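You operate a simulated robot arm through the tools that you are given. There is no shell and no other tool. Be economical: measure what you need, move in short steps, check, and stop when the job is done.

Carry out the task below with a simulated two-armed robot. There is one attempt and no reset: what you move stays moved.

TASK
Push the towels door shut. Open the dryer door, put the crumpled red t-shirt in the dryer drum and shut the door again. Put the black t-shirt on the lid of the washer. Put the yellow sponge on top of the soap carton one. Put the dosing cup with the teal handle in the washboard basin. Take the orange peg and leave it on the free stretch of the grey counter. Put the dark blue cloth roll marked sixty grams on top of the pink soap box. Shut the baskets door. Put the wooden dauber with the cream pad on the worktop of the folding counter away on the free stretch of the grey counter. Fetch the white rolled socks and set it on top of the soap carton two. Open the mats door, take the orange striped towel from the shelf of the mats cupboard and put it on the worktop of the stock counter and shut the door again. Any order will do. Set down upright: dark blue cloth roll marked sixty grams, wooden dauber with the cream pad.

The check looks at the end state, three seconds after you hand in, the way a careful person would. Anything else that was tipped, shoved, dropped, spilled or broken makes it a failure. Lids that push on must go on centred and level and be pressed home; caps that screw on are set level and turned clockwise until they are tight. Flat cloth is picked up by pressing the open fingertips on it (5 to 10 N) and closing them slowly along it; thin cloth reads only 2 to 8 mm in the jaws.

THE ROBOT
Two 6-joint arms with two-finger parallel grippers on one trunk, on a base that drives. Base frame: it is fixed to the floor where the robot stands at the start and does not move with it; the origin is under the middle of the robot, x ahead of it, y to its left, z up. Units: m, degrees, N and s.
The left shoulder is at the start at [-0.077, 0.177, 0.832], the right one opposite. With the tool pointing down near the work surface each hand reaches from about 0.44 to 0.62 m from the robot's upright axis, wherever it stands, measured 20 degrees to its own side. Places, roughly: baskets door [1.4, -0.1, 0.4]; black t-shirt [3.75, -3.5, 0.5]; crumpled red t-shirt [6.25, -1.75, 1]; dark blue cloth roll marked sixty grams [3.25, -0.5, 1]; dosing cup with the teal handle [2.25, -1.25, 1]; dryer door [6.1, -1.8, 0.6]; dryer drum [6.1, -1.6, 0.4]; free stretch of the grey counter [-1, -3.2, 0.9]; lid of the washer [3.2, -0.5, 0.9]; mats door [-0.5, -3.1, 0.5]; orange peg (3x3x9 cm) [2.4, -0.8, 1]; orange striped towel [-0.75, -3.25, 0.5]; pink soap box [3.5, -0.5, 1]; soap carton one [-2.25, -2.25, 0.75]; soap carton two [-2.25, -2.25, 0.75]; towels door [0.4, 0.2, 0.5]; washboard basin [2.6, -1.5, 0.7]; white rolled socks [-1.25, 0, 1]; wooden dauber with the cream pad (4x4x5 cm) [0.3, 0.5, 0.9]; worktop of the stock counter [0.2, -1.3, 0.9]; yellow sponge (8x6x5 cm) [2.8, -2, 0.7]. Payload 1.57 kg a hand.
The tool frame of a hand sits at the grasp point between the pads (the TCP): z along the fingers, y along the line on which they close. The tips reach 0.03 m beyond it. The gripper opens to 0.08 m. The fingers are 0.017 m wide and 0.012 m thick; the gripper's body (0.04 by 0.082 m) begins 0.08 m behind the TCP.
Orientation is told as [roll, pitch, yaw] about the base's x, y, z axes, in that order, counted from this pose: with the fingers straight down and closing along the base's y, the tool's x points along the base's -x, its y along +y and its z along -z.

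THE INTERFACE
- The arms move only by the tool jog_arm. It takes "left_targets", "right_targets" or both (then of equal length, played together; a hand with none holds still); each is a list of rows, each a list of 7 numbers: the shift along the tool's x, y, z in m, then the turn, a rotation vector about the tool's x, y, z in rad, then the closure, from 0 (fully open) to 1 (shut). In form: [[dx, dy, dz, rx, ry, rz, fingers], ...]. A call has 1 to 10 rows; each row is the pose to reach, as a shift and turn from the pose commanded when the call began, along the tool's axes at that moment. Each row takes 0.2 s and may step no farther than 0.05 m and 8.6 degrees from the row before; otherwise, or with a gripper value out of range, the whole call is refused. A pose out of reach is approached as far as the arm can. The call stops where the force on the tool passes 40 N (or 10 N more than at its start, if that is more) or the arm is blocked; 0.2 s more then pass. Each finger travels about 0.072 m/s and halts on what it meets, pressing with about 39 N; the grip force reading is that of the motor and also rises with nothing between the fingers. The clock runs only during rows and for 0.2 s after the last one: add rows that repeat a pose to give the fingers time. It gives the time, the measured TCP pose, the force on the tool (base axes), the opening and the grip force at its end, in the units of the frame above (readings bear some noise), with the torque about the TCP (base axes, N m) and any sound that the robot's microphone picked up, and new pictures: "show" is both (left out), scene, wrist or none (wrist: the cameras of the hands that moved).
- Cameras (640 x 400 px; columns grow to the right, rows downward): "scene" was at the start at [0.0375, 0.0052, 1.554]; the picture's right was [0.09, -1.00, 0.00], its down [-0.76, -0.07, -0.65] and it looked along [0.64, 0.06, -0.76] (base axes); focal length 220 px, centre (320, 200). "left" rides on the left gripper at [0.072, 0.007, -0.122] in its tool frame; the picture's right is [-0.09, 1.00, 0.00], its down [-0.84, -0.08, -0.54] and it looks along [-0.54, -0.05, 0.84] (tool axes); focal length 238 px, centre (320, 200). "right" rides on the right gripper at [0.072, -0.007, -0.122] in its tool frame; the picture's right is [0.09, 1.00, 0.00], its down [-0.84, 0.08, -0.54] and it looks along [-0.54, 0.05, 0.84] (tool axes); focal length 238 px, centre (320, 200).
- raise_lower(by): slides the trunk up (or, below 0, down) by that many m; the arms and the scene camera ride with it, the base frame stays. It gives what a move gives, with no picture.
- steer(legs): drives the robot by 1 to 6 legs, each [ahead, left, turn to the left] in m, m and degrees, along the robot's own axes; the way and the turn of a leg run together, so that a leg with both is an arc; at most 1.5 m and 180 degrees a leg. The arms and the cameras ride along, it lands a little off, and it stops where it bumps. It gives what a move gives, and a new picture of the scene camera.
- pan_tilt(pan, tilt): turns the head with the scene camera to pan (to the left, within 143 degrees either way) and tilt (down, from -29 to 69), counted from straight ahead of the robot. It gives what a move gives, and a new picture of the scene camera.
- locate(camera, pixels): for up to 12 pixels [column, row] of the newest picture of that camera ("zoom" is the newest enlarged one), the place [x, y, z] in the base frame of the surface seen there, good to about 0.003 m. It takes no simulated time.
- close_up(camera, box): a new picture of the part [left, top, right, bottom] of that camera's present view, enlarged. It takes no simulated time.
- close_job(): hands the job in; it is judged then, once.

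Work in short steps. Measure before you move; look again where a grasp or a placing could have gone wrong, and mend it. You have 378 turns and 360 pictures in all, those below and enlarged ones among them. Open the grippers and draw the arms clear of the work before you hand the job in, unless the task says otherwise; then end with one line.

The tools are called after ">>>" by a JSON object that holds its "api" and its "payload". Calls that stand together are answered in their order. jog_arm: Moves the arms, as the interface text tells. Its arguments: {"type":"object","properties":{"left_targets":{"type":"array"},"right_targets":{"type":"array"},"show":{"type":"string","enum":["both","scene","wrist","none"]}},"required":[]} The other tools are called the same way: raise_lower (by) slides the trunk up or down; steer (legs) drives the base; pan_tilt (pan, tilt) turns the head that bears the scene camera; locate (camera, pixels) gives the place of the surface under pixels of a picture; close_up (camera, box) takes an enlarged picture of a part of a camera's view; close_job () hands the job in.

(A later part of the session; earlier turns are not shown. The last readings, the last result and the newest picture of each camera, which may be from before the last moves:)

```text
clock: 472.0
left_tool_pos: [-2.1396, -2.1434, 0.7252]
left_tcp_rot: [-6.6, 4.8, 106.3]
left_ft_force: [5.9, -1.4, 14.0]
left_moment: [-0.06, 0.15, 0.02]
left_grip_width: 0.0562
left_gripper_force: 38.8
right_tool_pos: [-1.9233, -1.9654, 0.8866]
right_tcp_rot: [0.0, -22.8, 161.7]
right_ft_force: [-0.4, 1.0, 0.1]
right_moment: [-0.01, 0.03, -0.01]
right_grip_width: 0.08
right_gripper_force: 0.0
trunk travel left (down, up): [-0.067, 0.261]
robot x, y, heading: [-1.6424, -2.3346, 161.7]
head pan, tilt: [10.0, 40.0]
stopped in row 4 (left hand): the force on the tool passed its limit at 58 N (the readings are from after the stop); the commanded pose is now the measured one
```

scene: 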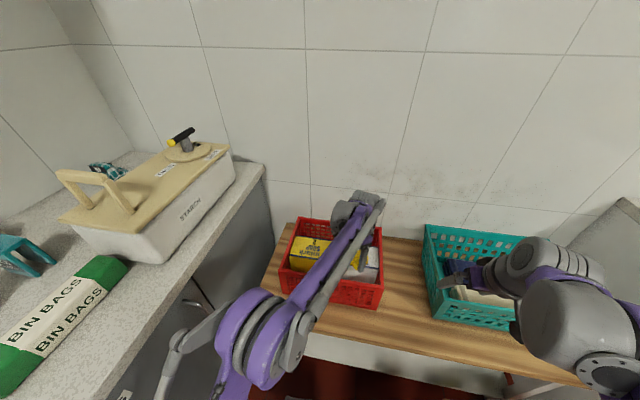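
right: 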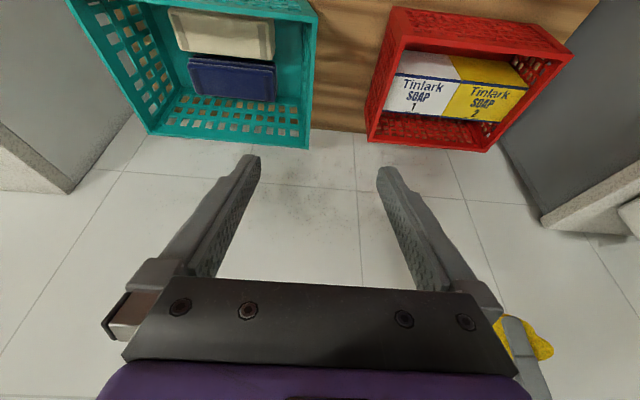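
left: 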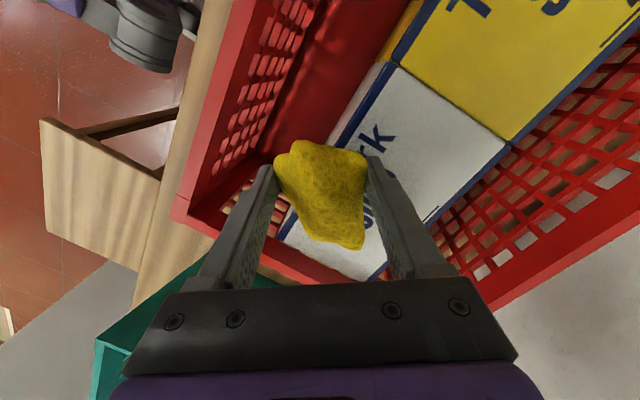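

The hand got tilted and shifted 4 cm during the trunk move and touched. I lift 6 cm, level it and correct the position.

>>> {"api": "jog_arm", "payload": {"left_targets": [[0, 0, -0.03, 0, 0, 0, 0.6], [0, 0, -0.06, 0, 0, 0, 0.6], [-0.008, 0.01, -0.07, -0.04, -0.03, 0, 0.6], [-0.016, 0.02, -0.07, -0.08, -0.06, 0, 0.6], [-0.0245, 0.028, -0.07, -0.115, -0.084, 0, 0.6]], "show": "both"}}

```text
clock: 473.2
left_tool_pos: [-2.184, -2.1249, 0.7882]
left_tcp_rot: [0.2, -0.2, 106.5]
left_ft_force: [-0.1, 0.5, -0.7]
left_moment: [-0.04, 0.04, -0.01]
left_grip_width: 0.0558
left_gripper_force: 39.1
right_tool_pos: [-1.9244, -1.9664, 0.8861]
right_tcp_rot: [0.0, -22.7, 161.8]
right_ft_force: [0.2, 0.6, 0.5]
right_moment: [0.01, 0.02, 0.02]
right_grip_width: 0.0799
right_gripper_force: 0.0
trunk travel left (down, up): [-0.067, 0.261]
robot x, y, heading: [-1.6414, -2.334, 161.9]
head pan, tilt: [10.0, 40.0]
```

scene: 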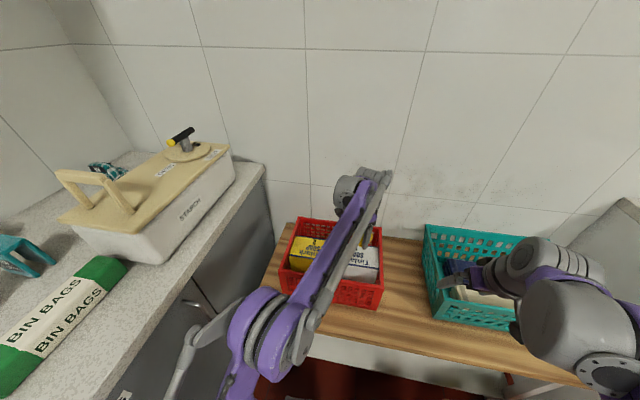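
left: 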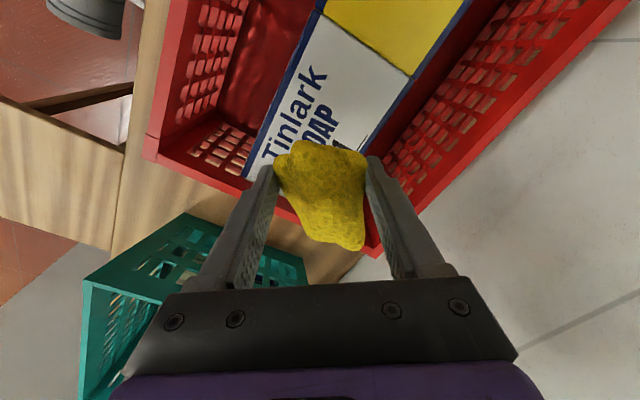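

Level now. I check where the white carton lies relative to the hand (in case the touch moved anything).

>>> {"api": "locate", "payload": {"camera": "left", "pixels": [[318, 22], [408, 72], [250, 175], [330, 80], [300, 110], [370, 110]]}}

>>> {"api": "locate", "payload": {"camera": "scene", "pixels": [[315, 225], [288, 270], [296, 255], [380, 290], [375, 265], [345, 270]]}}

```text
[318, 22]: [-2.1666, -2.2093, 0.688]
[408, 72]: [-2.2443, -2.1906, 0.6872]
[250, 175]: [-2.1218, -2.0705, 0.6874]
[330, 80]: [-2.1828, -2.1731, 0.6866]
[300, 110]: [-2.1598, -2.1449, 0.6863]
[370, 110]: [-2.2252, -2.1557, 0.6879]
```

```text
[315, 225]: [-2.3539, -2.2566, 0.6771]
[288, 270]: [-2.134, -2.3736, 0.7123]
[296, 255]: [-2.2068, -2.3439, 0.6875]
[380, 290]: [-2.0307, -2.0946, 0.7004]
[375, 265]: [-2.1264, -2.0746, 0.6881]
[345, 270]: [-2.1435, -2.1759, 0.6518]
```

Carton center (−2.183,−2.130) is right below. I lower to contact.

>>> {"api": "jog_arm", "payload": {"left_targets": [[0.005, 0, 0.025, 0, 0, 0, 0.6], [0.005, 0, 0.04, 0, 0, 0, 0.6], [0.005, 0, 0.05, 0, 0, 0, 0.6], [0.005, 0, 0.055, 0, 0, 0, 0.6], [0.005, 0, 0.059, 0, 0, 0, 0.6]], "show": "wrist"}}

```text
clock: 474.4
left_tool_pos: [-2.183, -2.1286, 0.7297]
left_tcp_rot: [0.1, -0.2, 106.6]
left_ft_force: [0.0, 0.9, -0.4]
left_moment: [0.01, 0.0, -0.01]
left_grip_width: 0.0548
left_gripper_force: 39.2
right_tool_pos: [-1.9246, -1.966, 0.8856]
right_tcp_rot: [0.1, -22.8, 161.8]
right_ft_force: [0.3, -0.1, 0.1]
right_moment: [0.04, 0.01, -0.02]
right_grip_width: 0.0802
right_gripper_force: 0.1
trunk travel left (down, up): [-0.067, 0.261]
robot x, y, heading: [-1.6469, -2.3344, 162.1]
head pan, tilt: [10.0, 40.0]
```

left: 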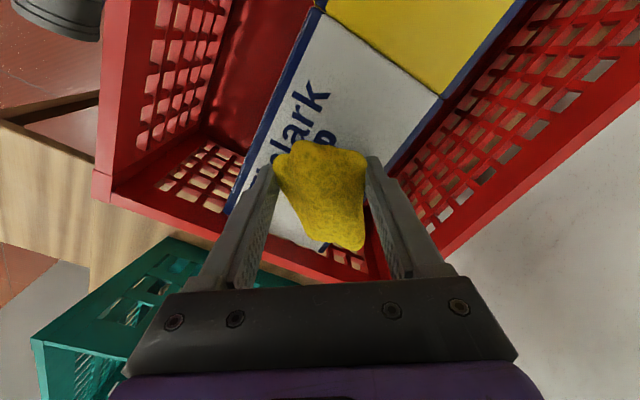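

>>> {"api": "jog_arm", "payload": {"left_targets": [[0, 0, 0.003, 0, 0, 0, 0.6], [0, 0, 0.006, 0, 0, 0, 0.6], [0, 0, 0.009, 0, 0, 0, 0.6], [0, 0, 0.012, 0, 0, 0, 0.6]], "show": "none"}}

```text
clock: 475.2
left_tool_pos: [-2.1829, -2.1288, 0.7257]
left_tcp_rot: [0.3, -0.3, 106.5]
left_ft_force: [-1.6, -0.2, 21.3]
left_moment: [-0.31, -0.35, -0.04]
left_grip_width: 0.0545
left_gripper_force: 38.9
right_tool_pos: [-1.9243, -1.9647, 0.887]
right_tcp_rot: [0.1, -22.8, 161.8]
right_ft_force: [0.6, -0.1, -0.2]
right_moment: [0.01, -0.02, 0.02]
right_grip_width: 0.08
right_gripper_force: 0.0
trunk travel left (down, up): [-0.067, 0.261]
robot x, y, heading: [-1.6436, -2.3339, 162.1]
head pan, tilt: [10.0, 40.0]
stopped in row 3 (left hand): the force on the tool passed its limit at 45 N (the readings are from after the stop); the commanded pose is now the measured one
```

Sponge rests on carton one. I ease, open and lift away.

>>> {"api": "jog_arm", "payload": {"left_targets": [[0, 0, -0.002, 0, 0, 0, 0.6], [0, 0, -0.002, 0, 0, 0, 0.3], [0, 0, -0.002, 0, 0, 0, 0.1], [0, 0, -0.04, 0, 0, 0, 0.1], [0, 0, -0.085, 0, 0, 0, 0], [0, 0, -0.13, 0, 0, 0, 0], [0, 0, -0.175, 0, 0, 0, 0], [0, 0, -0.215, 0, 0, 0, 0]], "show": "both"}}

```text
clock: 477.0
left_tool_pos: [-2.1627, -2.1416, 0.8995]
left_tcp_rot: [0.1, -0.4, 106.4]
left_ft_force: [-0.1, -0.1, 0.0]
left_moment: [0.0, -0.01, -0.03]
left_grip_width: 0.08
left_gripper_force: 0.1
left hand out of reach, approached as far as the arm can: row 7, 8
right_tool_pos: [-1.9255, -1.9652, 0.885]
right_tcp_rot: [-0.1, -22.7, 161.8]
right_ft_force: [-0.4, -0.2, -0.5]
right_moment: [0.01, -0.01, 0.0]
right_grip_width: 0.08
right_gripper_force: 0.0
trunk travel left (down, up): [-0.067, 0.261]
robot x, y, heading: [-1.6455, -2.3339, 162.1]
head pan, tilt: [10.0, 40.0]
```

scene: 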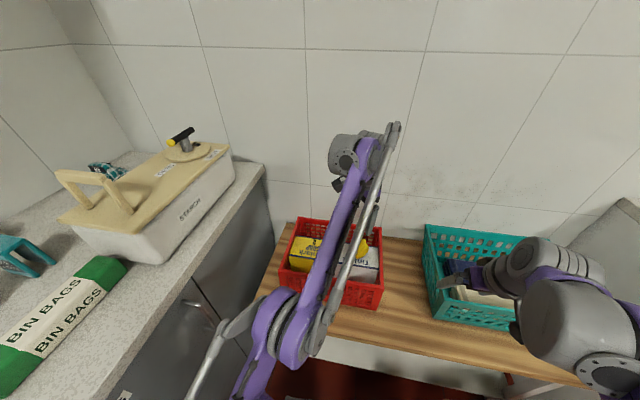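
left: 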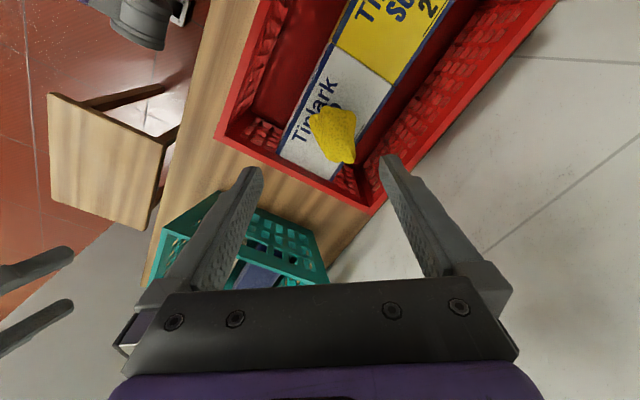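

The sponge sits on carton one. I raise the trunk, rotate the left hand back, and back away; then look along the left aisle.

>>> {"api": "raise_lower", "payload": {"by": 0.25}}

>>> {"api": "steer", "payload": {"legs": [[-0.45, 0, 0]]}}

>>> {"api": "jog_arm", "payload": {"left_targets": [[0.0, 0.0, 0, 0, 0, -0.14, 0], [0.0, 0.0, 0, 0, 0, -0.28, 0], [0, 0, 0, 0, 0, -0.42, 0], [0, 0, 0, 0, 0, -0.56, 0], [0, 0, 0, 0, 0, -0.7, 0], [0, 0, 0, 0, 0, -0.84, 0], [0, 0, 0, 0, 0, -0.96, 0]], "show": "none"}}

>>> {"api": "pan_tilt", "payload": {"pan": -55, "tilt": 30}}

```text
clock: 479.6
left_tool_pos: [-2.1612, -2.1433, 1.1455]
left_tcp_rot: [0.2, -0.2, 106.5]
left_ft_force: [0.2, 0.7, 0.0]
left_moment: [0.0, -0.03, 0.02]
left_grip_width: 0.08
left_gripper_force: 0.0
right_tool_pos: [-1.9241, -1.9658, 1.135]
right_tcp_rot: [0.0, -22.7, 161.8]
right_ft_force: [0.8, -0.7, 0.6]
right_moment: [-0.05, 0.03, 0.01]
right_grip_width: 0.0797
right_gripper_force: 0.0
trunk travel left (down, up): [-0.317, 0.011]
robot x, y, heading: [-1.6455, -2.3365, 161.9]
head pan, tilt: [10.0, 40.0]
```

```text
clock: 482.3
left_tool_pos: [-1.7315, -2.2843, 1.1455]
left_tcp_rot: [0.3, -0.3, 106.4]
left_ft_force: [-0.2, -0.1, -0.6]
left_moment: [0.0, 0.0, -0.01]
left_grip_width: 0.0802
left_gripper_force: 0.0
right_tool_pos: [-1.4948, -2.1058, 1.1354]
right_tcp_rot: [0.1, -22.7, 161.7]
right_ft_force: [-0.7, 0.3, 0.1]
right_moment: [0.01, 0.04, 0.01]
right_grip_width: 0.0799
right_gripper_force: 0.3
trunk travel left (down, up): [-0.317, 0.011]
robot x, y, heading: [-1.214, -2.4732, 162.1]
head pan, tilt: [10.0, 40.0]
```

scene: 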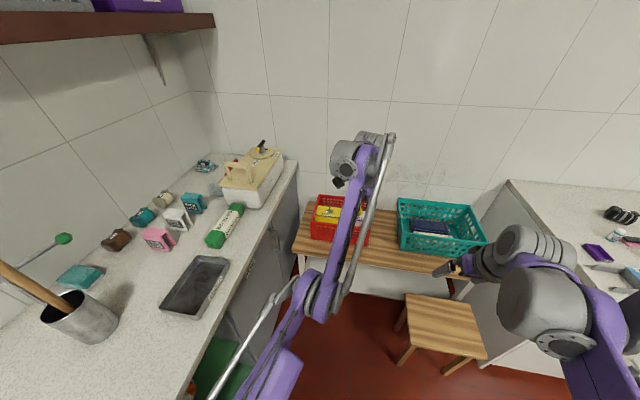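

```text
clock: 483.9
left_tool_pos: [-1.7317, -2.2829, 1.1448]
left_tcp_rot: [-0.2, -0.4, 161.5]
left_ft_force: [0.6, -0.6, 0.4]
left_moment: [0.01, 0.01, 0.0]
left_grip_width: 0.0798
left_gripper_force: 0.1
right_tool_pos: [-1.4934, -2.1054, 1.1354]
right_tcp_rot: [0.0, -22.7, 161.6]
right_ft_force: [0.5, 0.8, 0.9]
right_moment: [-0.03, -0.02, -0.03]
right_grip_width: 0.0799
right_gripper_force: 0.1
trunk travel left (down, up): [-0.317, 0.011]
robot x, y, heading: [-1.2135, -2.4737, 161.9]
head pan, tilt: [10.0, 40.0]
```

```text
clock: 485.2
left_tool_pos: [-1.7325, -2.2815, 1.1453]
left_tcp_rot: [-0.1, -0.4, 161.3]
left_ft_force: [-0.1, -0.6, -0.8]
left_moment: [-0.02, 0.01, 0.02]
left_grip_width: 0.0799
left_gripper_force: 0.1
right_tool_pos: [-1.4921, -2.1047, 1.1345]
right_tcp_rot: [0.0, -22.8, 161.6]
right_ft_force: [-1.1, 0.0, 0.5]
right_moment: [0.02, 0.03, 0.02]
right_grip_width: 0.0801
right_gripper_force: 0.1
trunk travel left (down, up): [-0.317, 0.011]
robot x, y, heading: [-1.2129, -2.4796, 161.8]
head pan, tilt: [-55.0, 30.0]
```

scene: 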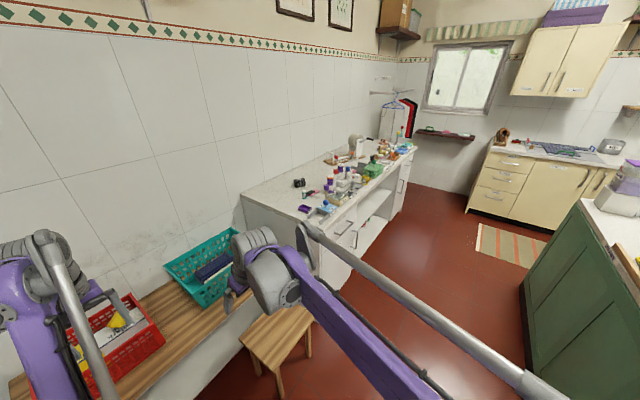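

Next the mats cupboard, which is nearby. I back along the counter and turn to face it.

>>> {"api": "steer", "payload": {"legs": [[-0.6, -0.33, 0], [0, 0, 90]]}}

>>> {"api": "pan_tilt", "payload": {"pan": 15, "tilt": 45}}

```text
clock: 492.8
left_tool_pos: [-0.7323, -2.8655, 1.1456]
left_tcp_rot: [0.0, -0.4, -108.8]
left_ft_force: [0.2, -0.5, 0.5]
left_moment: [0.01, 0.01, -0.03]
left_grip_width: 0.08
left_gripper_force: 0.0
right_tool_pos: [-0.9081, -2.6263, 1.1362]
right_tcp_rot: [0.0, -22.7, -108.5]
right_ft_force: [-0.6, 0.5, -0.5]
right_moment: [-0.04, -0.03, 0.02]
right_grip_width: 0.0801
right_gripper_force: 0.0
trunk travel left (down, up): [-0.317, 0.011]
robot x, y, heading: [-0.5368, -2.347, -108.3]
head pan, tilt: [-55.0, 30.0]
```

scene: 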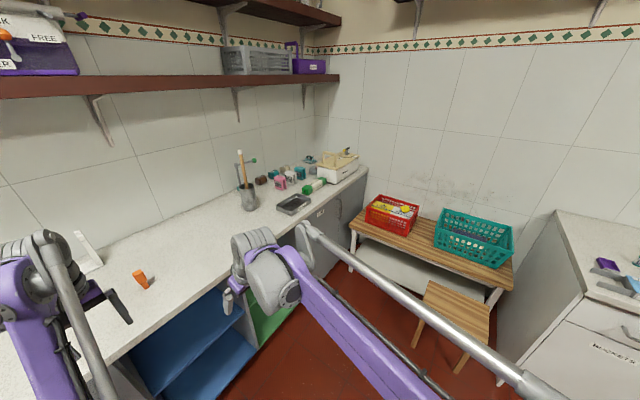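

```text
clock: 494.2
left_tool_pos: [-0.7315, -2.8647, 1.1456]
left_tcp_rot: [0.0, -0.4, -108.8]
left_ft_force: [0.5, -0.1, 1.1]
left_moment: [0.0, 0.0, 0.01]
left_grip_width: 0.0799
left_gripper_force: 0.0
right_tool_pos: [-0.9088, -2.6267, 1.1359]
right_tcp_rot: [0.0, -22.7, -108.4]
right_ft_force: [-0.2, 0.1, 0.6]
right_moment: [0.03, 0.0, 0.03]
right_grip_width: 0.0801
right_gripper_force: 0.1
trunk travel left (down, up): [-0.317, 0.011]
robot x, y, heading: [-0.5411, -2.3481, -108.2]
head pan, tilt: [15.0, 45.0]
```

scene: 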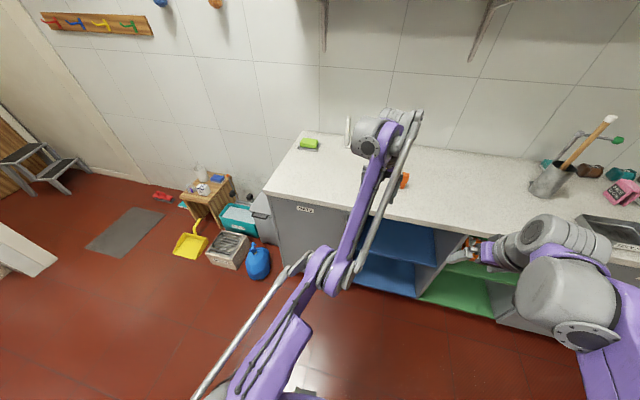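

I strafe right 0.2 m so the left hand lies opposite the mats handle, and look there.

>>> {"api": "steer", "payload": {"legs": [[0, -0.2, 0]]}}

>>> {"api": "jog_arm", "payload": {"left_targets": [[0.02, 0.04, 0, 0, 0, 0, 0], [0.04, 0.08, 0, 0, 0, 0, 0], [0.06, 0.12, 0, 0, 0, 0, 0], [0.08, 0.16, 0, 0, 0, 0, 0], [0.1, 0.2, 0, 0, 0, 0, 0]], "show": "scene"}}

```text
clock: 496.6
left_tool_pos: [-0.9236, -2.8006, 1.1464]
left_tcp_rot: [-0.1, -0.4, -109.0]
left_ft_force: [0.6, -0.3, 0.0]
left_moment: [0.03, -0.01, -0.01]
left_grip_width: 0.0802
left_gripper_force: 0.0
right_tool_pos: [-1.0995, -2.5621, 1.1363]
right_tcp_rot: [0.0, -22.7, -108.9]
right_ft_force: [-0.1, -0.8, 0.2]
right_moment: [-0.01, 0.0, -0.02]
right_grip_width: 0.0799
right_gripper_force: 0.0
trunk travel left (down, up): [-0.317, 0.011]
robot x, y, heading: [-0.7267, -2.2837, -108.8]
head pan, tilt: [15.0, 45.0]
```

scene: 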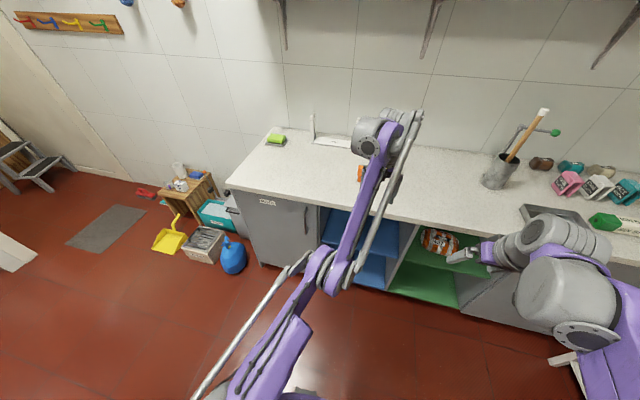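

```text
clock: 497.8
left_tool_pos: [-0.7705, -2.8731, 1.1818]
left_tcp_rot: [0.0, -0.3, -109.1]
left_ft_force: [-0.2, 0.1, 0.3]
left_moment: [0.01, 0.01, -0.02]
left_grip_width: 0.0799
left_gripper_force: 0.0
left hand out of reach, approached as far as the arm can: row 1, 2, 3, 4, 5
right_tool_pos: [-1.0977, -2.5612, 1.1347]
right_tcp_rot: [0.1, -22.7, -109.0]
right_ft_force: [1.4, 0.5, 0.0]
right_moment: [0.0, 0.01, 0.03]
right_grip_width: 0.0801
right_gripper_force: 0.1
trunk travel left (down, up): [-0.317, 0.011]
robot x, y, heading: [-0.7279, -2.2855, -108.9]
head pan, tilt: [15.0, 45.0]
```

scene: 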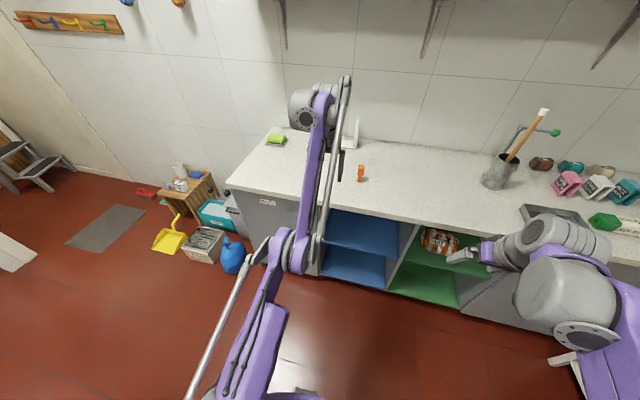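

The mats handle lies at about u 0.26, z 0.75–0.85. I lower the trunk and tilt the left hand 70° forward in front of it.

>>> {"api": "raise_lower", "payload": {"by": -0.2}}

>>> {"api": "jog_arm", "payload": {"left_targets": [[0.01, 0.009, 0.019, 0, -0.136, 0, 0], [0.02, 0.018, 0.038, 0, -0.272, 0, 0], [0.03, 0.027, 0.057, 0, -0.408, 0, 0], [0.04, 0.036, 0.076, 0, -0.544, 0, 0], [0.05, 0.045, 0.095, 0, -0.68, 0, 0], [0.06, 0.054, 0.114, 0, -0.815, 0, 0], [0.07, 0.063, 0.133, 0, -0.95, 0, 0], [0.07, 0.072, 0.152, 0, -1.085, 0, 0], [0.07, 0.08, 0.17, 0, -1.22, 0, 0]], "show": "both"}}

```text
clock: 500.0
left_tool_pos: [-0.7664, -2.8751, 0.945]
left_tcp_rot: [-0.1, 2.6, -109.0]
left_ft_force: [0.2, -0.2, -0.8]
left_moment: [-0.02, 0.02, 0.01]
left_grip_width: 0.08
left_gripper_force: 0.1
right_tool_pos: [-1.0987, -2.5622, 0.9367]
right_tcp_rot: [0.0, -22.8, -109.0]
right_ft_force: [0.5, -0.1, -0.7]
right_moment: [0.02, -0.01, -0.02]
right_grip_width: 0.0798
right_gripper_force: 0.0
trunk travel left (down, up): [-0.117, 0.211]
robot x, y, heading: [-0.7285, -2.2866, -108.8]
head pan, tilt: [15.0, 45.0]
```

```text
clock: 501.4
left_tool_pos: [-0.7594, -3.0217, 0.8534]
left_tcp_rot: [-1.0, -40.1, -108.0]
left_ft_force: [5.9, 13.5, 4.3]
left_moment: [0.17, -0.09, 0.65]
left_grip_width: 0.0798
left_gripper_force: 0.1
left hand out of reach, approached as far as the arm can: row 1, 2, 3, 4, 5, 6
right_tool_pos: [-1.0982, -2.5605, 0.9363]
right_tcp_rot: [-0.1, -22.9, -108.7]
right_ft_force: [-0.2, -0.4, 0.1]
right_moment: [0.05, 0.02, -0.02]
right_grip_width: 0.0801
right_gripper_force: 0.0
trunk travel left (down, up): [-0.117, 0.211]
robot x, y, heading: [-0.7251, -2.2827, -108.5]
head pan, tilt: [15.0, 45.0]
stopped in row 6 (left hand): the force on the tool passed its limit at 104 N (the readings are from after the stop); the commanded pose is now the measured one
```

scene: 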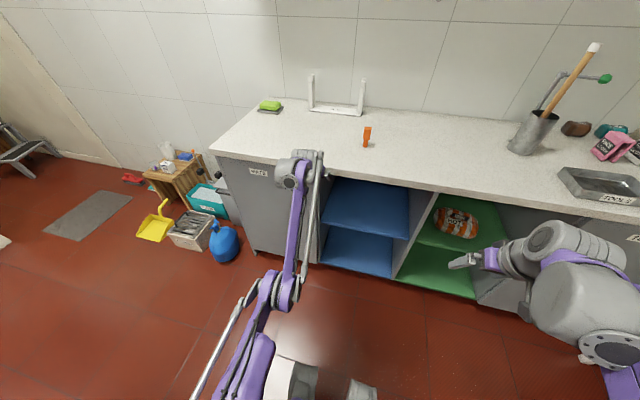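
left: 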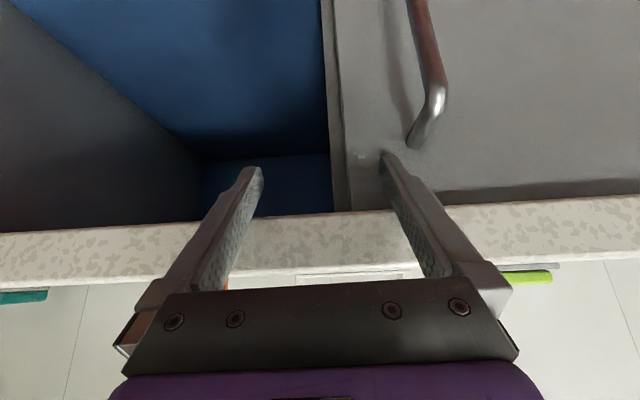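

The arm was too folded and bumped the counter front. I locate the handle in this view, then back the base 0.25 m.

>>> {"api": "locate", "payload": {"camera": "left", "pixels": [[430, 60], [438, 100], [425, 130], [420, 20], [385, 60], [480, 100]]}}

>>> {"api": "steer", "payload": {"legs": [[-0.25, 0, 0]]}}

```text
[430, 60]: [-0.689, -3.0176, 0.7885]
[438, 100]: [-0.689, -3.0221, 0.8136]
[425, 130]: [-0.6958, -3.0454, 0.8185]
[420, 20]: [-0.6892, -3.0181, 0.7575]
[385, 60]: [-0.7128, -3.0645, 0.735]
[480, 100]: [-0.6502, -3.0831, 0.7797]
```

```text
clock: 503.2
left_tool_pos: [-0.6819, -2.7838, 0.8529]
left_tcp_rot: [-1.0, -40.3, -108.1]
left_ft_force: [-0.2, 0.0, -0.4]
left_moment: [-0.02, 0.0, 0.01]
left_grip_width: 0.08
left_gripper_force: 0.1
right_tool_pos: [-1.0181, -2.3236, 0.9354]
right_tcp_rot: [0.0, -22.9, -108.8]
right_ft_force: [0.2, 0.5, 0.0]
right_moment: [-0.04, -0.02, 0.01]
right_grip_width: 0.0801
right_gripper_force: 0.1
trunk travel left (down, up): [-0.117, 0.211]
robot x, y, heading: [-0.6468, -2.0508, -108.8]
head pan, tilt: [15.0, 45.0]
```

scene: 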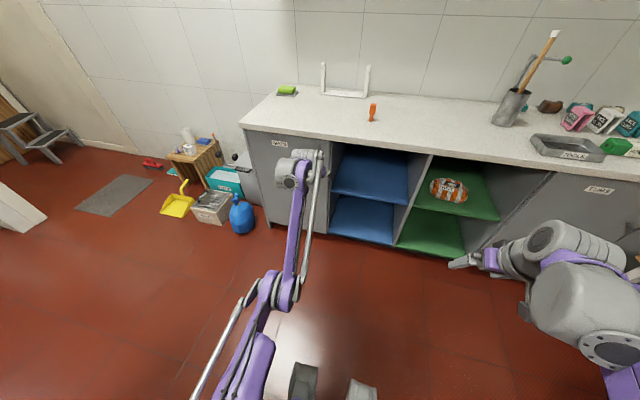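

Handle bar at (−0.689,−3.018), z up to 0.82; door face v≈−3.13. I move 0.1 m forward and set the hand to 70° tilt in front of the bar.

>>> {"api": "jog_arm", "payload": {"left_targets": [[0.013, 0.013, 0.0153, 0, -0.13, 0, 0], [0.026, 0.026, 0.031, 0, -0.26, 0, 0], [0.039, 0.04, 0.046, 0, -0.39, 0, 0], [0.052, 0.053, 0.061, 0, -0.52, 0, 0], [0.0643, 0.066, 0.0766, 0, -0.52, 0, 0]], "show": "none"}}

>>> {"api": "steer", "payload": {"legs": [[0.08, 0, 0.3]]}}

>>> {"api": "close_up", "payload": {"camera": "left", "box": [0, 0, 640, 400]}}

```text
clock: 504.4
left_tool_pos: [-0.6566, -2.86, 0.9459]
left_tcp_rot: [-2.1, -70.0, -106.7]
left_ft_force: [-0.6, 0.0, -1.0]
left_moment: [-0.03, -0.02, -0.01]
left_grip_width: 0.0801
left_gripper_force: 0.1
left hand out of reach, approached as far as the arm can: row 1, 2, 3, 4, 5
right_tool_pos: [-1.019, -2.3234, 0.936]
right_tcp_rot: [0.0, -22.8, -108.8]
right_ft_force: [0.3, 0.0, -0.4]
right_moment: [-0.02, 0.0, 0.02]
right_grip_width: 0.0803
right_gripper_force: 0.1
trunk travel left (down, up): [-0.117, 0.211]
robot x, y, heading: [-0.6479, -2.0486, -108.7]
head pan, tilt: [15.0, 45.0]
```

```text
clock: 505.4
left_tool_pos: [-0.6785, -2.9355, 0.9461]
left_tcp_rot: [-2.2, -70.0, -106.5]
left_ft_force: [-0.1, 0.0, -0.3]
left_moment: [-0.04, 0.01, -0.02]
left_grip_width: 0.08
left_gripper_force: 0.0
right_tool_pos: [-1.0438, -2.4019, 0.9354]
right_tcp_rot: [0.0, -22.8, -108.6]
right_ft_force: [-0.7, 0.1, -0.7]
right_moment: [-0.02, -0.02, -0.01]
right_grip_width: 0.0804
right_gripper_force: 0.0
trunk travel left (down, up): [-0.117, 0.211]
robot x, y, heading: [-0.6738, -2.1244, -108.4]
head pan, tilt: [15.0, 45.0]
```

scene: 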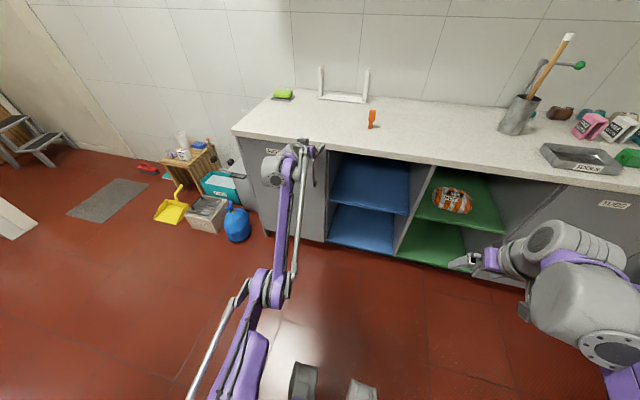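

```text
1.00 times, centred on (320, 200) of left (not enlarged: the box is as wide or as high as the picture)
```

zoom: 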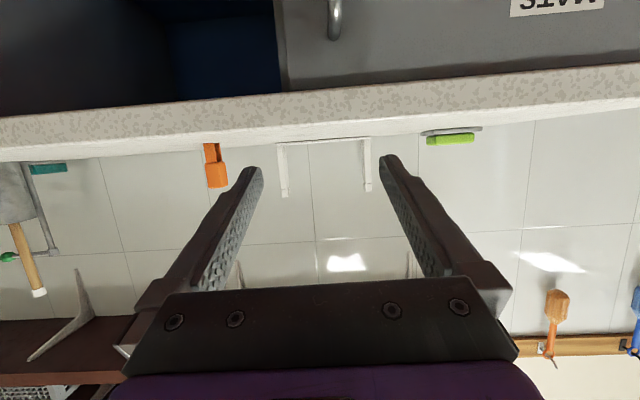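

The hand sits too high (0.946). I lower it 0.18 m in front of the bar.

>>> {"api": "jog_arm", "payload": {"left_targets": [[0.034, 0.003, 0.0123, 0, 0, 0, 0], [0.068, 0.006, 0.0246, 0, 0, 0, 0], [0.101, 0.009, 0.037, 0, 0, 0, 0], [0.135, 0.012, 0.0493, 0, 0, 0, 0], [0.169, 0.015, 0.0616, 0, 0, 0, 0]], "show": "wrist"}}

```text
clock: 506.6
left_tool_pos: [-0.686, -3.0263, 0.8186]
left_tcp_rot: [-2.2, -69.8, -106.3]
left_ft_force: [0.0, 0.0, 0.3]
left_moment: [0.01, -0.01, 0.01]
left_grip_width: 0.0798
left_gripper_force: 0.1
left hand out of reach, approached as far as the arm can: row 1, 2, 3, 4, 5
right_tool_pos: [-1.0432, -2.4017, 0.9362]
right_tcp_rot: [0.0, -22.7, -108.7]
right_ft_force: [0.5, 0.2, 0.0]
right_moment: [0.04, -0.01, 0.0]
right_grip_width: 0.0796
right_gripper_force: 0.1
trunk travel left (down, up): [-0.117, 0.211]
robot x, y, heading: [-0.669, -2.1218, -108.2]
head pan, tilt: [15.0, 45.0]
```

left: 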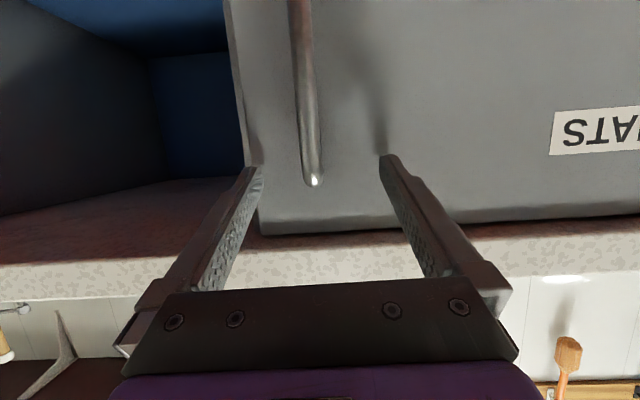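

The bar is already between the fingers near its top end. I lower the trunk 6 cm and close on it.

>>> {"api": "raise_lower", "payload": {"by": -0.06}}

>>> {"api": "jog_arm", "payload": {"left_targets": [[0, 0, 0, 0, 0, 0, 0.4], [0, 0, 0, 0, 0, 0, 0.8], [0, 0, 0, 0, 0, 0, 1], [0, 0, 0, 0, 0, 0, 1]], "show": "wrist"}}

```text
clock: 507.6
left_tool_pos: [-0.6853, -3.0276, 0.759]
left_tcp_rot: [-2.1, -69.9, -106.6]
left_ft_force: [-0.1, -0.7, -0.5]
left_moment: [0.04, -0.03, -0.03]
left_grip_width: 0.0799
left_gripper_force: 0.1
right_tool_pos: [-1.0427, -2.4004, 0.8759]
right_tcp_rot: [0.0, -22.8, -108.5]
right_ft_force: [0.1, 0.0, 0.1]
right_moment: [-0.02, 0.03, 0.02]
right_grip_width: 0.0801
right_gripper_force: 0.0
trunk travel left (down, up): [-0.057, 0.271]
robot x, y, heading: [-0.6711, -2.1226, -108.2]
head pan, tilt: [15.0, 45.0]
```

```text
clock: 508.6
left_tool_pos: [-0.6882, -3.027, 0.7574]
left_tcp_rot: [-2.0, -69.8, -106.9]
left_ft_force: [-11.6, 10.6, -2.6]
left_moment: [-0.13, -0.38, 0.01]
left_grip_width: 0.0117
left_gripper_force: 28.8
right_tool_pos: [-1.045, -2.3994, 0.8762]
right_tcp_rot: [0.1, -22.9, -108.8]
right_ft_force: [0.8, -0.4, 0.8]
right_moment: [0.0, -0.04, -0.02]
right_grip_width: 0.0797
right_gripper_force: 0.1
trunk travel left (down, up): [-0.057, 0.271]
robot x, y, heading: [-0.6748, -2.1247, -108.3]
head pan, tilt: [15.0, 45.0]
```

left: 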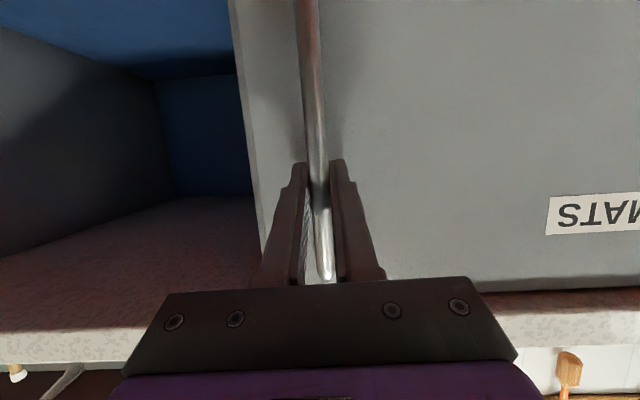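

Gripped. I pull the door open using small base moves along the arc.

>>> {"api": "steer", "payload": {"legs": [[-0.035, 0.005, 0], [-0.035, 0.009, 0], [-0.033, 0.012, 0], [-0.033, 0.014, 0], [-0.03, 0.017, 0], [-0.03, 0.02, 0]]}}

```text
clock: 511.8
left_tool_pos: [-0.5513, -2.8642, 0.7578]
left_tcp_rot: [-2.2, -69.8, -106.7]
left_ft_force: [-15.7, 24.6, -5.8]
left_moment: [-0.12, -0.44, -0.04]
left_grip_width: 0.0119
left_gripper_force: 29.1
right_tool_pos: [-0.9091, -2.2406, 0.875]
right_tcp_rot: [0.1, -22.9, -108.5]
right_ft_force: [-1.0, -0.5, 0.0]
right_moment: [-0.02, 0.04, 0.03]
right_grip_width: 0.08
right_gripper_force: 0.1
trunk travel left (down, up): [-0.057, 0.271]
robot x, y, heading: [-0.537, -1.9631, -108.4]
head pan, tilt: [15.0, 45.0]
```

scene: 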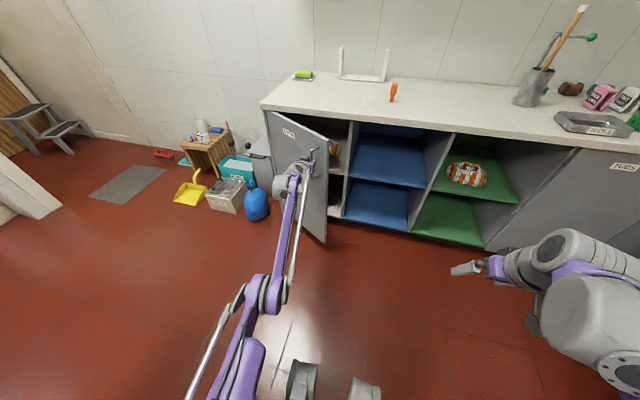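

The door is ≈30° open. Before backing further I check the clearance to the island behind.

>>> {"api": "pan_tilt", "payload": {"pan": -140, "tilt": 50}}

>>> {"api": "locate", "payload": {"camera": "scene", "pixels": [[200, 200], [320, 250], [400, 250], [450, 300], [320, 150], [250, 250], [500, 250], [150, 150]]}}

```text
clock: 514.2
left_tool_pos: [-0.5525, -2.8642, 0.7586]
left_tcp_rot: [-2.2, -69.9, -106.5]
left_ft_force: [-6.4, 8.5, 5.9]
left_moment: [-0.17, -0.36, 0.01]
left_grip_width: 0.012
left_gripper_force: 29.1
right_tool_pos: [-0.9083, -2.2403, 0.8761]
right_tcp_rot: [0.0, -22.8, -108.5]
right_ft_force: [0.6, 0.1, -0.2]
right_moment: [0.01, 0.03, -0.01]
right_grip_width: 0.0798
right_gripper_force: 0.1
trunk travel left (down, up): [-0.057, 0.271]
robot x, y, heading: [-0.5382, -1.9629, -108.2]
head pan, tilt: [-140.0, 50.0]
```

scene: 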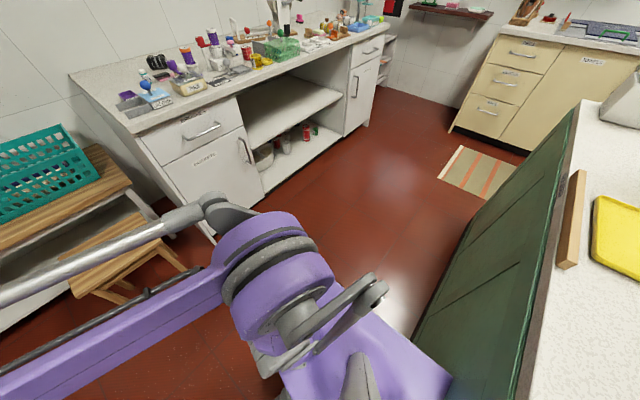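

```text
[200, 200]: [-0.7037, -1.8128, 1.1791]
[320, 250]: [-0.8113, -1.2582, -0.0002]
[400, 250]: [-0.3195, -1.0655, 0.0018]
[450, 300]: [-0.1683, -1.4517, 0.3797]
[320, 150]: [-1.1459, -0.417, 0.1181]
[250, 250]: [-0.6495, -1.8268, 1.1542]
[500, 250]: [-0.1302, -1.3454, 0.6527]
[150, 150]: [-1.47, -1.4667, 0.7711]
```

The island lies only at u>0.3, so little more backing is wise. I continue with a slow arm pull instead.

>>> {"api": "jog_arm", "payload": {"left_targets": [[0.0035, 0.008, -0.0095, 0, 0, 0, 1], [0.007, 0.016, -0.019, 0, 0, 0, 1], [0.0105, 0.025, -0.0285, 0, 0, 0, 1], [0.014, 0.034, -0.038, 0, 0, 0, 1], [0.0172, 0.0435, -0.047, 0, 0, 0, 1], [0.02, 0.053, -0.0555, 0, 0, 0, 1], [0.023, 0.063, -0.0635, 0, 0, 0, 1], [0.026, 0.0735, -0.071, 0, 0, 0, 1]], "show": "none"}}

>>> {"api": "pan_tilt", "payload": {"pan": 12, "tilt": 45}}

```text
clock: 514.7
left_tool_pos: [-0.5499, -2.864, 0.7581]
left_tcp_rot: [-2.9, -69.4, -106.9]
left_ft_force: [-2.0, 3.8, 0.2]
left_moment: [-0.2, -0.39, -0.07]
left_grip_width: 0.0122
left_gripper_force: 29.1
left hand out of reach, approached as far as the arm can: row 1, 2
right_tool_pos: [-0.9079, -2.2419, 0.8761]
right_tcp_rot: [0.0, -22.9, -108.5]
right_ft_force: [-0.5, -0.4, 1.0]
right_moment: [0.01, 0.01, 0.01]
right_grip_width: 0.0797
right_gripper_force: 0.1
trunk travel left (down, up): [-0.057, 0.271]
robot x, y, heading: [-0.5369, -1.9621, -108.4]
head pan, tilt: [-140.0, 50.0]
stopped in row 2 (left hand): the force on the tool passed its limit at 44 N (the readings are from after the stop); the commanded pose is now the measured one
```

```text
clock: 517.1
left_tool_pos: [-0.5491, -2.8644, 0.7581]
left_tcp_rot: [-2.8, -69.3, -107.0]
left_ft_force: [-8.0, 11.8, -3.7]
left_moment: [-0.21, -0.43, 0.02]
left_grip_width: 0.0121
left_gripper_force: 28.6
right_tool_pos: [-0.9093, -2.2401, 0.877]
right_tcp_rot: [0.1, -22.8, -108.7]
right_ft_force: [0.0, -0.1, -0.1]
right_moment: [0.02, 0.02, 0.02]
right_grip_width: 0.08
right_gripper_force: 0.1
trunk travel left (down, up): [-0.057, 0.271]
robot x, y, heading: [-0.5381, -1.9646, -108.4]
head pan, tilt: [12.0, 45.0]
```

scene: 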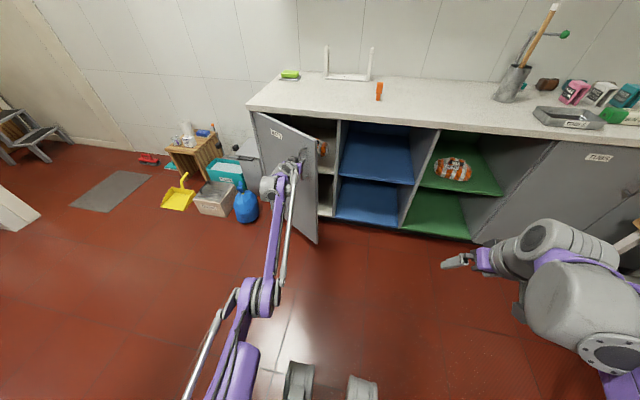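

The arm can't fold further; I use base moves again for another 20°.

>>> {"api": "steer", "payload": {"legs": [[-0.026, 0.022, 0], [-0.026, 0.024, 0], [-0.022, 0.027, 0], [-0.022, 0.028, 0]]}}

```text
clock: 518.0
left_tool_pos: [-0.5452, -2.8604, 0.7583]
left_tcp_rot: [-2.3, -69.4, -107.4]
left_ft_force: [-1.2, 2.3, 5.2]
left_moment: [0.5, -0.58, -0.03]
left_grip_width: 0.0122
left_gripper_force: 29.4
right_tool_pos: [-0.9071, -2.2367, 0.874]
right_tcp_rot: [0.1, -22.7, -108.6]
right_ft_force: [0.1, 0.5, 0.3]
right_moment: [-0.02, -0.01, 0.01]
right_grip_width: 0.0798
right_gripper_force: 0.1
trunk travel left (down, up): [-0.057, 0.271]
robot x, y, heading: [-0.5334, -1.9617, -108.5]
head pan, tilt: [12.0, 45.0]
stopped in leg 1: the robot was blocked; the commanded pose is now the measured one
```

scene: 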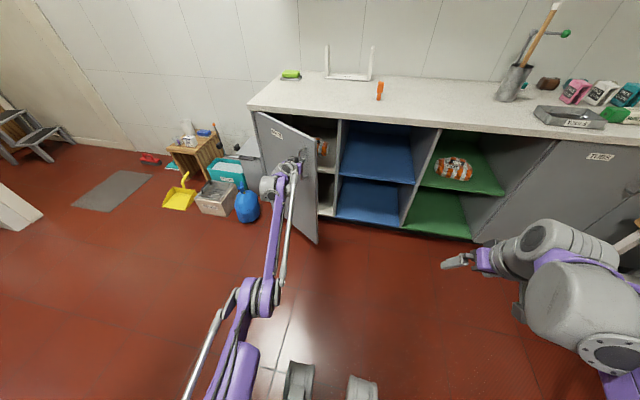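

Blocked. I release the bar and slide up off it with the trunk, then untilt the hand.

>>> {"api": "jog_arm", "payload": {"left_targets": [[0, 0, 0, 0, 0, 0, 0.5], [0, 0, 0, 0, 0, 0, 0], [0, 0, 0, 0, 0, 0, 0]], "show": "none"}}

>>> {"api": "raise_lower", "payload": {"by": 0.15}}

>>> {"api": "jog_arm", "payload": {"left_targets": [[0, 0, 0, 0, 0.13, 0, 0], [0, 0, -0.02, 0, 0.26, 0, 0], [0, 0, -0.04, 0, 0.39, 0, 0], [0, 0, -0.06, 0, 0.52, 0, 0]], "show": "both"}}

```text
clock: 518.8
left_tool_pos: [-0.5449, -2.8603, 0.7575]
left_tcp_rot: [-2.2, -69.5, -107.4]
left_ft_force: [-0.1, 0.3, -0.5]
left_moment: [0.01, -0.01, -0.01]
left_grip_width: 0.0798
left_gripper_force: 0.1
right_tool_pos: [-0.9075, -2.2366, 0.8744]
right_tcp_rot: [0.2, -22.8, -108.6]
right_ft_force: [0.6, 0.6, -0.1]
right_moment: [-0.01, 0.01, -0.01]
right_grip_width: 0.08
right_gripper_force: 0.1
trunk travel left (down, up): [-0.057, 0.271]
robot x, y, heading: [-0.5334, -1.9628, -108.6]
head pan, tilt: [12.0, 45.0]
```

```text
clock: 520.5
left_tool_pos: [-0.5463, -2.8647, 0.9321]
left_tcp_rot: [-2.2, -70.9, -107.4]
left_ft_force: [-0.5, -0.8, 0.2]
left_moment: [0.01, 0.0, -0.05]
left_grip_width: 0.08
left_gripper_force: 0.1
right_tool_pos: [-0.9069, -2.2358, 1.0258]
right_tcp_rot: [0.3, -22.5, -108.6]
right_ft_force: [0.0, -0.8, 0.6]
right_moment: [0.05, -0.03, 0.03]
right_grip_width: 0.0798
right_gripper_force: 0.1
trunk travel left (down, up): [-0.207, 0.121]
robot x, y, heading: [-0.5319, -1.9568, -108.4]
head pan, tilt: [12.0, 45.0]
```

```text
clock: 521.5
left_tool_pos: [-0.528, -2.8081, 0.9426]
left_tcp_rot: [-0.9, -44.6, -108.7]
left_ft_force: [-0.4, 0.4, 0.3]
left_moment: [-0.02, -0.01, 0.01]
left_grip_width: 0.0798
left_gripper_force: 0.0
left hand out of reach, approached as far as the arm can: row 3, 4
right_tool_pos: [-0.9069, -2.2365, 1.0241]
right_tcp_rot: [0.1, -22.7, -108.5]
right_ft_force: [-1.3, -1.1, -0.2]
right_moment: [0.0, 0.03, -0.04]
right_grip_width: 0.08
right_gripper_force: 0.2
trunk travel left (down, up): [-0.207, 0.121]
robot x, y, heading: [-0.5321, -1.9588, -108.3]
head pan, tilt: [12.0, 45.0]
```

scene: 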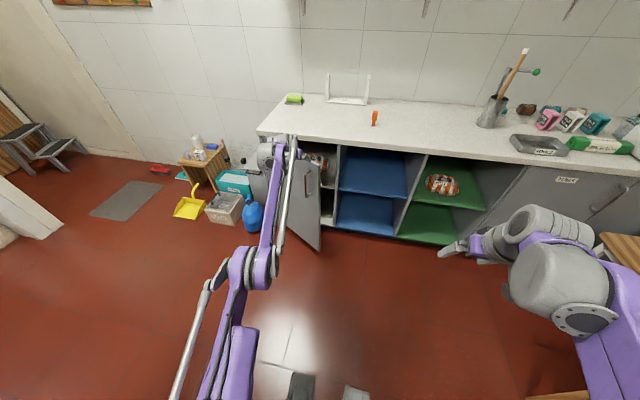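
left: 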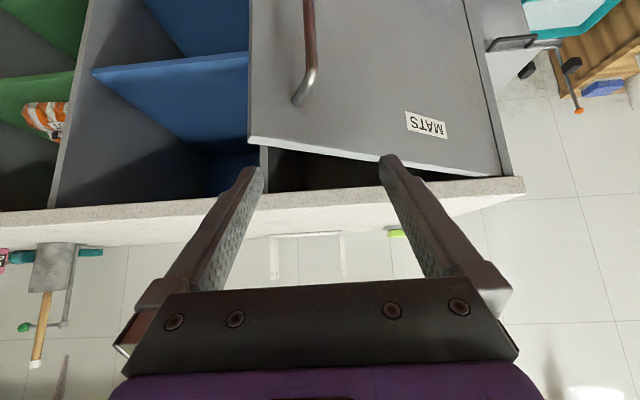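

I will straddle the door's top free corner from above (as with the dryer). First I raise and level the hand and move the base slightly forward.

>>> {"api": "jog_arm", "payload": {"left_targets": [[-0.0117, 0, -0.012, 0, 0.13, 0, 0], [-0.0234, 0, -0.024, 0, 0.26, 0, 0], [-0.035, 0, -0.036, 0, 0.39, 0, 0], [-0.0468, 0, -0.048, 0, 0.52, 0, 0], [-0.0585, 0, -0.06, 0, 0.65, 0, 0], [-0.0702, 0, -0.0712, 0, 0.775, 0, 0]], "show": "none"}}

>>> {"api": "jog_arm", "payload": {"left_targets": [[0, 0, 0, 0, 0, -0.14, 0], [0, 0, 0, 0, 0, -0.28, 0], [0, 0, 0, 0, 0, -0.42, 0], [0, 0, 0, 0, 0, -0.56, 0], [0, 0, 0, 0, 0, -0.7, 0], [0, 0, 0, 0, 0, -0.84, 0]], "show": "none"}}

>>> {"api": "steer", "payload": {"legs": [[0.17, 0, 0]]}}

>>> {"api": "close_up", "payload": {"camera": "left", "box": [0, 0, 640, 400]}}

```text
clock: 522.9
left_tool_pos: [-0.4924, -2.6299, 0.963]
left_tcp_rot: [-0.9, -1.6, -109.4]
left_ft_force: [-0.3, -1.1, 0.4]
left_moment: [0.05, 0.02, 0.01]
left_grip_width: 0.0801
left_gripper_force: 0.0
left hand out of reach, approached as far as the arm can: row 1, 2, 3, 4, 5, 6
right_tool_pos: [-0.9072, -2.2352, 1.0251]
right_tcp_rot: [0.1, -22.7, -108.6]
right_ft_force: [-0.3, -0.2, -0.3]
right_moment: [-0.01, 0.01, 0.01]
right_grip_width: 0.0798
right_gripper_force: 0.1
trunk travel left (down, up): [-0.207, 0.121]
robot x, y, heading: [-0.535, -1.9607, -108.5]
head pan, tilt: [12.0, 45.0]
```

```text
clock: 524.3
left_tool_pos: [-0.4886, -2.6242, 0.958]
left_tcp_rot: [-0.8, 0.3, -61.2]
left_ft_force: [0.3, 0.6, -0.3]
left_moment: [-0.02, 0.0, 0.03]
left_grip_width: 0.08
left_gripper_force: 0.0
left hand out of reach, approached as far as the arm can: row 2, 3, 4, 5, 6
right_tool_pos: [-0.9064, -2.2355, 1.0247]
right_tcp_rot: [0.1, -22.8, -108.5]
right_ft_force: [0.2, 0.7, 0.0]
right_moment: [0.0, 0.01, 0.0]
right_grip_width: 0.0801
right_gripper_force: 0.0
trunk travel left (down, up): [-0.207, 0.121]
robot x, y, heading: [-0.5335, -1.9561, -108.4]
head pan, tilt: [12.0, 45.0]
```

```text
clock: 525.8
left_tool_pos: [-0.5347, -2.7882, 0.9557]
left_tcp_rot: [-0.9, 0.6, -60.9]
left_ft_force: [-0.7, 0.1, -0.1]
left_moment: [0.03, -0.01, 0.05]
left_grip_width: 0.08
left_gripper_force: 0.1
right_tool_pos: [-0.9541, -2.401, 1.025]
right_tcp_rot: [0.1, -22.7, -108.1]
right_ft_force: [0.0, 0.1, 0.1]
right_moment: [-0.03, -0.02, 0.01]
right_grip_width: 0.0799
right_gripper_force: 0.0
trunk travel left (down, up): [-0.207, 0.121]
robot x, y, heading: [-0.5867, -2.1213, -107.9]
head pan, tilt: [12.0, 45.0]
```

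scene: 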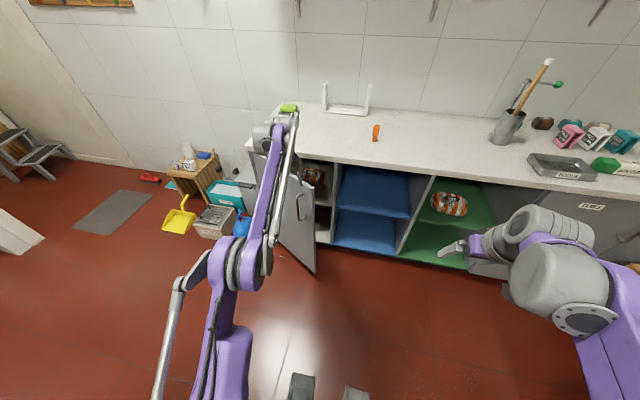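

```text
1.00 times, centred on (320, 200) of left (not enlarged: the box is as wide or as high as the picture)
```

zoom: 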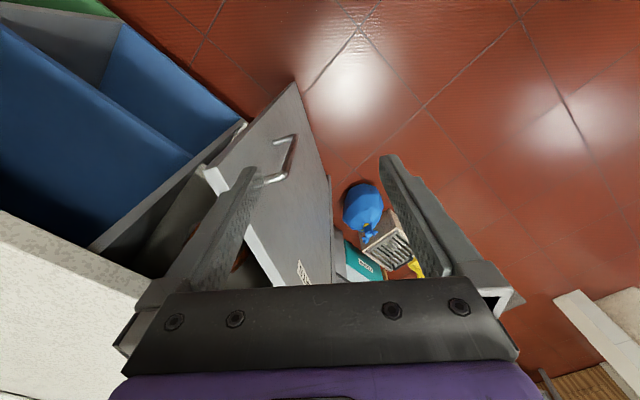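

I measure the door's top edge in the wrist view.

>>> {"api": "locate", "payload": {"camera": "zoom", "pixels": [[208, 175], [245, 235], [268, 270], [255, 175], [120, 260], [290, 180]]}}

>>> {"api": "locate", "payload": {"camera": "scene", "pixels": [[318, 175], [310, 172], [315, 185], [308, 150]]}}

```text
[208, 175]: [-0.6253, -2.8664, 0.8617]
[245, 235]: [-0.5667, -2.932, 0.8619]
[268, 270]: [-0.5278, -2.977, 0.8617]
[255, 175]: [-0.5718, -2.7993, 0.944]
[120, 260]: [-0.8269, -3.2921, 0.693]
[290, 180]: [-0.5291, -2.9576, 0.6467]
```

```text
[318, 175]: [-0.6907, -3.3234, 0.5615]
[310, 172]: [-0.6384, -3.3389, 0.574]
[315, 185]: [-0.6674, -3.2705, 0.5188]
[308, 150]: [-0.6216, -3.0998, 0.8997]
```

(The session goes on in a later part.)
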